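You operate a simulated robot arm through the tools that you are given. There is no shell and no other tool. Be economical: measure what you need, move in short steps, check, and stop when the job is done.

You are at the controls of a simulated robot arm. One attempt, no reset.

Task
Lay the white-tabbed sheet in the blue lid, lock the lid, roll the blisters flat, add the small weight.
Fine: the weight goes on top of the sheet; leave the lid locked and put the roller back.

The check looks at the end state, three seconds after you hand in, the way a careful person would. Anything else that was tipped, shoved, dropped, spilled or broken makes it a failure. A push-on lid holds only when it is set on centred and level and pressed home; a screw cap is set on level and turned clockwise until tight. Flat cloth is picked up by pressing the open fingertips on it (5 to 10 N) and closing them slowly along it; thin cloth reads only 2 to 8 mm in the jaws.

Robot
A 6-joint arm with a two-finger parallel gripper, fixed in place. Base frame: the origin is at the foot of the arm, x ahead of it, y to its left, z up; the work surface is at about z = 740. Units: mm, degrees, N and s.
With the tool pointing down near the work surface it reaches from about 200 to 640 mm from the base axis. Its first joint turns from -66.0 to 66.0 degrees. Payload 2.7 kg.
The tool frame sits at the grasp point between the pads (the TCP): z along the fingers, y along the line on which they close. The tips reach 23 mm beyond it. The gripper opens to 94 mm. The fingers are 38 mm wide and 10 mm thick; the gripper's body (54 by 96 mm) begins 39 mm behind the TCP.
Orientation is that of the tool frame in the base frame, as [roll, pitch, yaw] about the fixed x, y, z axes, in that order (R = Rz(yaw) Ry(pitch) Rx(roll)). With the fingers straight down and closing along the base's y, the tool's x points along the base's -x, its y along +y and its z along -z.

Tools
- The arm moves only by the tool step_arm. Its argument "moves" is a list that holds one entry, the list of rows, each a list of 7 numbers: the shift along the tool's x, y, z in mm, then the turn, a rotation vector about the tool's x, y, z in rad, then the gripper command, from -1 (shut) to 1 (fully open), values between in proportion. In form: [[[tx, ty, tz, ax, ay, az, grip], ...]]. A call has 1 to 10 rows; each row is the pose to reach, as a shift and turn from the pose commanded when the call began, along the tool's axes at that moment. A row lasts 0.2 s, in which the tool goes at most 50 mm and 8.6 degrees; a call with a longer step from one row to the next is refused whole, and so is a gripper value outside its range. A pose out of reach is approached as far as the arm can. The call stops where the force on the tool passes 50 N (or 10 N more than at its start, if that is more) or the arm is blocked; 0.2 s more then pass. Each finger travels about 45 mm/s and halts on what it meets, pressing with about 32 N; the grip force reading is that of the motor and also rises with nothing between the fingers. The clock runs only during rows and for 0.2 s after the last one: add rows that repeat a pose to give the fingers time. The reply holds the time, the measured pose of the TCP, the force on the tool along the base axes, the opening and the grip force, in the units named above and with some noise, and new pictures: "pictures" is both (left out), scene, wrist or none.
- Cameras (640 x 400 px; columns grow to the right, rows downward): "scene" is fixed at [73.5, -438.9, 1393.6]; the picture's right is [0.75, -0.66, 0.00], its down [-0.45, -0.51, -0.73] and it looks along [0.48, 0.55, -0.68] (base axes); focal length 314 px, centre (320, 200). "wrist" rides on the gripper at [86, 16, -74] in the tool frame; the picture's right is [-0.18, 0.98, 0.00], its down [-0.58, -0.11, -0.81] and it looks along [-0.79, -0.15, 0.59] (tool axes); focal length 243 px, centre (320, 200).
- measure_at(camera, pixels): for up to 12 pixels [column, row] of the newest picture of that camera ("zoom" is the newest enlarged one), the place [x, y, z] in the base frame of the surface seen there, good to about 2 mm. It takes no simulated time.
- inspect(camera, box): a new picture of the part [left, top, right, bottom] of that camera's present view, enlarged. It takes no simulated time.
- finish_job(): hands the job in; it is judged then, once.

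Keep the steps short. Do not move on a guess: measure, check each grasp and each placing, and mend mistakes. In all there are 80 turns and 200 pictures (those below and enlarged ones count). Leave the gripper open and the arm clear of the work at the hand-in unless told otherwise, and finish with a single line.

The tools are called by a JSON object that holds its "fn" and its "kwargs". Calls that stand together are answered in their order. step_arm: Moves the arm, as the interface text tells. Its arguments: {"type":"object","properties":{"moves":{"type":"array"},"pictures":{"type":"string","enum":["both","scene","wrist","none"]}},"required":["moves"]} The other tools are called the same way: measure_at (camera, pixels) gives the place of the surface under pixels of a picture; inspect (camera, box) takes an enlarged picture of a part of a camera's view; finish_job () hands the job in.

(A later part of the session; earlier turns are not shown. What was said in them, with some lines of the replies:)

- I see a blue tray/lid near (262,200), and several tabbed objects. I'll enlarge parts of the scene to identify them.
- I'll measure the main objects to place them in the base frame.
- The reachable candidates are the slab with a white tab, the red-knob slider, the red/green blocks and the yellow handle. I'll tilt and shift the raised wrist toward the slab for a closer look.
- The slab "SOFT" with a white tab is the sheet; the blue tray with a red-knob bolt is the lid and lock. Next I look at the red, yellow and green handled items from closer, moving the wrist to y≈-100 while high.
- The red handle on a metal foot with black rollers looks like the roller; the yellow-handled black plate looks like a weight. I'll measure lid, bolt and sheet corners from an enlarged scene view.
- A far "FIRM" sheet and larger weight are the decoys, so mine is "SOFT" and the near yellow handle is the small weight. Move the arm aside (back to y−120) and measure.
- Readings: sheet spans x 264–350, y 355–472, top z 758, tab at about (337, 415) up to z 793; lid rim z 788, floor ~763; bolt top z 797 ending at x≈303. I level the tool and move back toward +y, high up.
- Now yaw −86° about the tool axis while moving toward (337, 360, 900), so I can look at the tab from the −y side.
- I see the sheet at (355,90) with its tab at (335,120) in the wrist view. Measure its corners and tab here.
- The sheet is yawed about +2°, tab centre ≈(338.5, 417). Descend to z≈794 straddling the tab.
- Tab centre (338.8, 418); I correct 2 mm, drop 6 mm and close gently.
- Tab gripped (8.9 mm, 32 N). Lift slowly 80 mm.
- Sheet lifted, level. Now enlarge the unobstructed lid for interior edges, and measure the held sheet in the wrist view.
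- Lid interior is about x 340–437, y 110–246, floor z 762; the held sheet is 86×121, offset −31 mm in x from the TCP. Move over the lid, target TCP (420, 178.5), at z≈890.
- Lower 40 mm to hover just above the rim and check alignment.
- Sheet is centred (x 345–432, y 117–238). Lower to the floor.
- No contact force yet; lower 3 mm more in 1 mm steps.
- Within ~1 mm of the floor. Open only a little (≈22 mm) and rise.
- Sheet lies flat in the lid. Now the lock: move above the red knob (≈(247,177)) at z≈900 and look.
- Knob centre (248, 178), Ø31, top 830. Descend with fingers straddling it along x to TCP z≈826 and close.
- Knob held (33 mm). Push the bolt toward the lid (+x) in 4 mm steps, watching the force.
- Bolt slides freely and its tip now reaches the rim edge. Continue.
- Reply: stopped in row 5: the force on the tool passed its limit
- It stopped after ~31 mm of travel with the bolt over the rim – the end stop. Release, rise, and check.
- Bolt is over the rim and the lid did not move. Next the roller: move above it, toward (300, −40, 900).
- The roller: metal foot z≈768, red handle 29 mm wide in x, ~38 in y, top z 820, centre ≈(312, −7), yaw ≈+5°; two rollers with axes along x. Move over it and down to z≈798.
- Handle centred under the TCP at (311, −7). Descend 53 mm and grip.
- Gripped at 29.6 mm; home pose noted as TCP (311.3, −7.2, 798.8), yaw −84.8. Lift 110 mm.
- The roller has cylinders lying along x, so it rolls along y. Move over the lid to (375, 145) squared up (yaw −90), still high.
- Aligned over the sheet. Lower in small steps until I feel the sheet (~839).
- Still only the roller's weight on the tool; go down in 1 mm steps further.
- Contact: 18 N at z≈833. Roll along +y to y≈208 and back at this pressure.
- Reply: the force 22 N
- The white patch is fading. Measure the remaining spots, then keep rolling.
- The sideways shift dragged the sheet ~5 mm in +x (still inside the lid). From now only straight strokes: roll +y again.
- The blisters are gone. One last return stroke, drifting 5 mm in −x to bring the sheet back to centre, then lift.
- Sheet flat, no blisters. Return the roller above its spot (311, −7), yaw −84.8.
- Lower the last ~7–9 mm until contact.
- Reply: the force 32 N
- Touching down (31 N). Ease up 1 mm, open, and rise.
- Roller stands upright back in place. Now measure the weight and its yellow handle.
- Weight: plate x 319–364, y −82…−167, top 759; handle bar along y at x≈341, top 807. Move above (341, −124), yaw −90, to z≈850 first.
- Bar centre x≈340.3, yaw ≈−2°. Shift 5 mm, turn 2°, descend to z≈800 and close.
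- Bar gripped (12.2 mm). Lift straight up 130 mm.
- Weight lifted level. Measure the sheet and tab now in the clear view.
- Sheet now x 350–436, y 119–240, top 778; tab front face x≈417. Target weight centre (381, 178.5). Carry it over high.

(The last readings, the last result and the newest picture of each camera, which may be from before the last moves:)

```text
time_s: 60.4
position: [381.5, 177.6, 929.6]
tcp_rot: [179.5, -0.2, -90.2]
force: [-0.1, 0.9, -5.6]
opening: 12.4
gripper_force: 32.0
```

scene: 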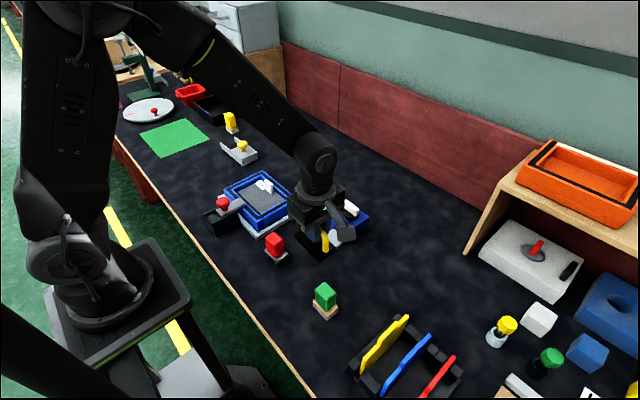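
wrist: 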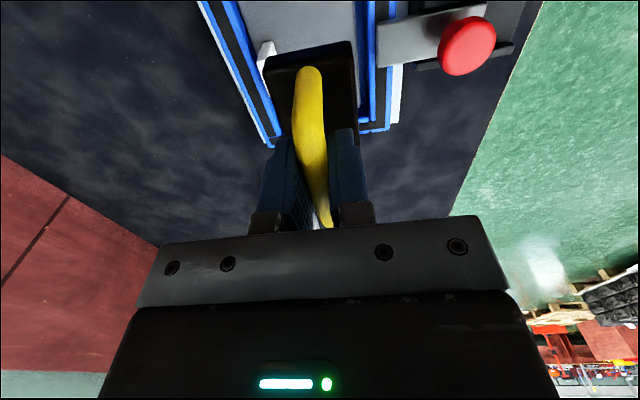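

Lower to z≈848 (10 mm above contact) and check the clearance to tab and walls.

{"fn": "step_arm", "kwargs": {"moves": [[[0, 0, 25, 0, 0, 0, -1], [0, 0, 50, 0, 0, 0, -1], [0, 0, 70, 0, 0, 0, -1], [0, 0, 81, 0, 0, 0, -1], [0, 0, 81, 0, 0, 0, -1]]]}}

{"fn": "inspect", "kwargs": {"camera": "scene", "box": [215, 140, 305, 230]}}

{"fn": "inspect", "kwargs": {"camera": "wrist", "box": [180, 0, 420, 200]}}

```text
time_s: 61.5
position: [382.2, 177.8, 847.6]
tcp_rot: [179.5, -0.2, -89.9]
force: [0.0, 0.5, -5.6]
opening: 12.6
gripper_force: 32.1
```

scene: 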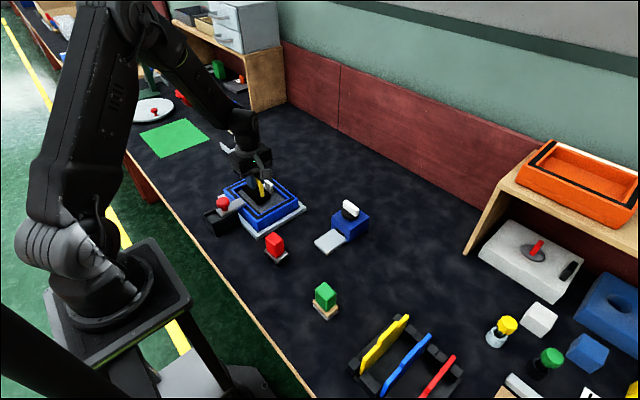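
wrist: 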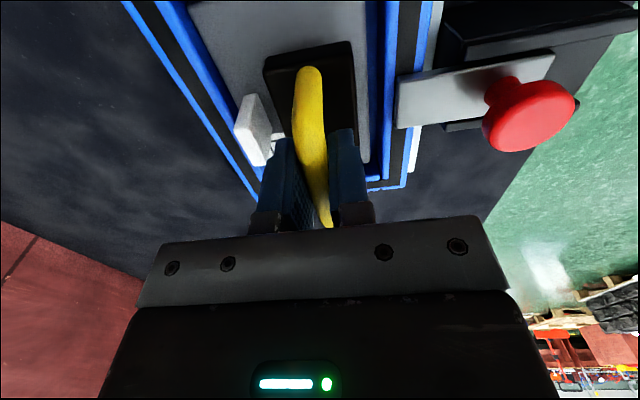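

```text
4.44 times, centred on (260, 185) of scene
```

zoom: 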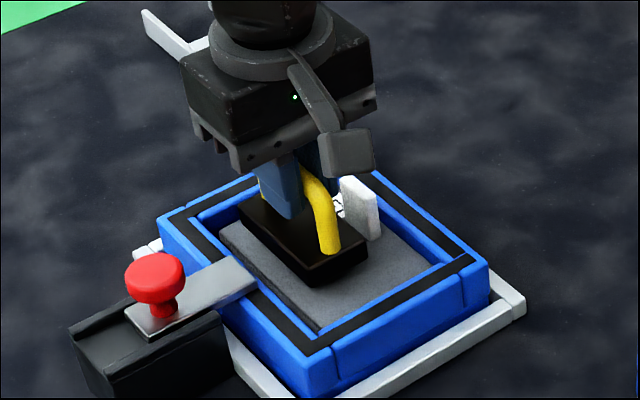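

```text
2.00 times, centred on (300, 100) of wrist
```

zoom: 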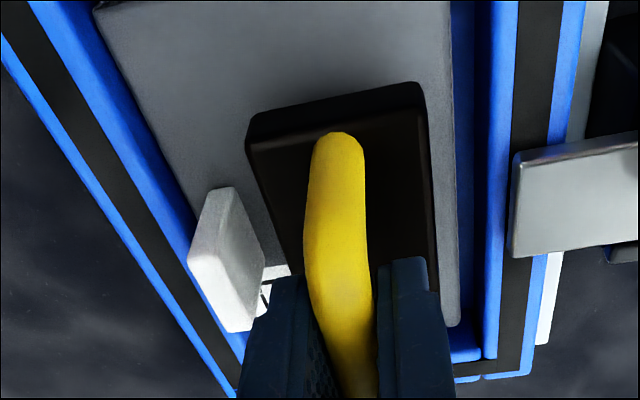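

Weight is well clear of tab and walls. Lower slowly until it rests (~837).

{"fn": "step_arm", "kwargs": {"moves": [[[0, 0, 5, 0, 0, 0, -1], [0, 0, 8, 0, 0, 0, -1], [0, 0, 9, 0, 0, 0, -1], [0, 0, 10, 0, 0, 0, -1], [0, 0, 10, 0, 0, 0, -1]]], "pictures": "none"}}

```text
time_s: 62.8
position: [381.2, 177.6, 836.1]
tcp_rot: [179.6, -0.1, -89.9]
force: [0.0, 0.3, -5.9]
opening: 12.4
gripper_force: 32.2
```

{"fn": "step_arm", "kwargs": {"moves": [[[0, 0, 1, 0, 0, 0, -1], [0, 0, 2, 0, 0, 0, -1], [0, 0, 2, 0, 0, 0, -1]]], "pictures": "none"}}

```text
time_s: 63.5
position: [381.4, 177.0, 834.9]
tcp_rot: [179.7, -0.1, -89.8]
force: [-3.8, -3.5, 18.4]
opening: 12.2
gripper_force: 31.8
```

Resting on the sheet (18 N). Ease up, open slightly, rise clear.

{"fn": "step_arm", "kwargs": {"moves": [[[0, 0, -0.7, 0, 0, 0, -1], [0, 0, -0.7, 0, 0, 0, -0.6], [0, 0, -0.7, 0, 0, 0, -0.45], [0, 0, -0.7, 0, 0, 0, -0.45], [0, 0, -15, 0, 0, 0, -0.45], [0, 0, -40, 0, 0, 0, -0.45], [0, 0, -85, 0, 0, 0, 0.5], [0, 0, -130, 0, 0, 0, 1], [0, 30, -150, 0, 0, 0, 1], [0, 60, -170, 0, 0, 0, 1]]]}}

{"fn": "inspect", "kwargs": {"camera": "scene", "box": [190, 140, 310, 240]}}

```text
time_s: 65.8
position: [322.6, 178.1, 1006.3]
tcp_rot: [179.6, -0.2, -90.0]
force: [0.2, -0.5, -0.2]
opening: 94.0
gripper_force: 0.0
```

scene: 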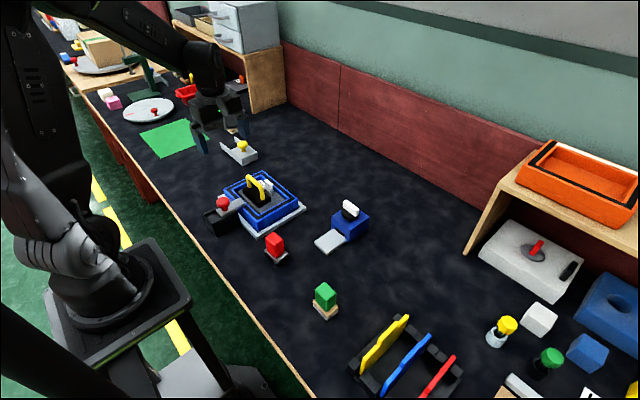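
wrist: 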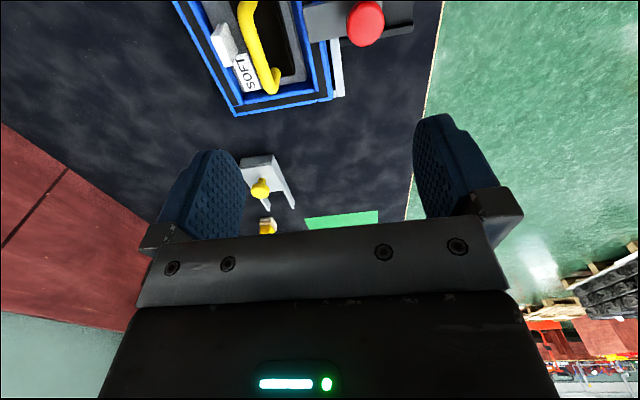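

```text
4.00 times, centred on (250, 190) of scene
```

zoom: 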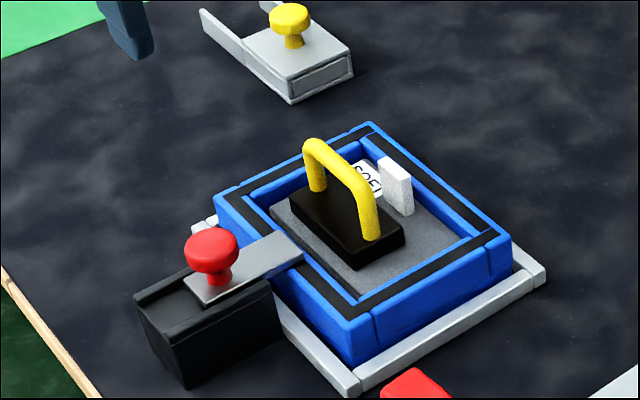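

The weight sits flat on the sheet, the bolt is still over the rim, the roller is back upright, and the open gripper is high and clear. I'm handing in.

{"fn": "finish_job", "kwargs": {}}

```text
The job is handed in.
```

The job is handed in: the white-tabbed sheet is in the blue lid, the lid is locked, the blisters are rolled flat, the small weight is on the sheet and the roller is back in its place.
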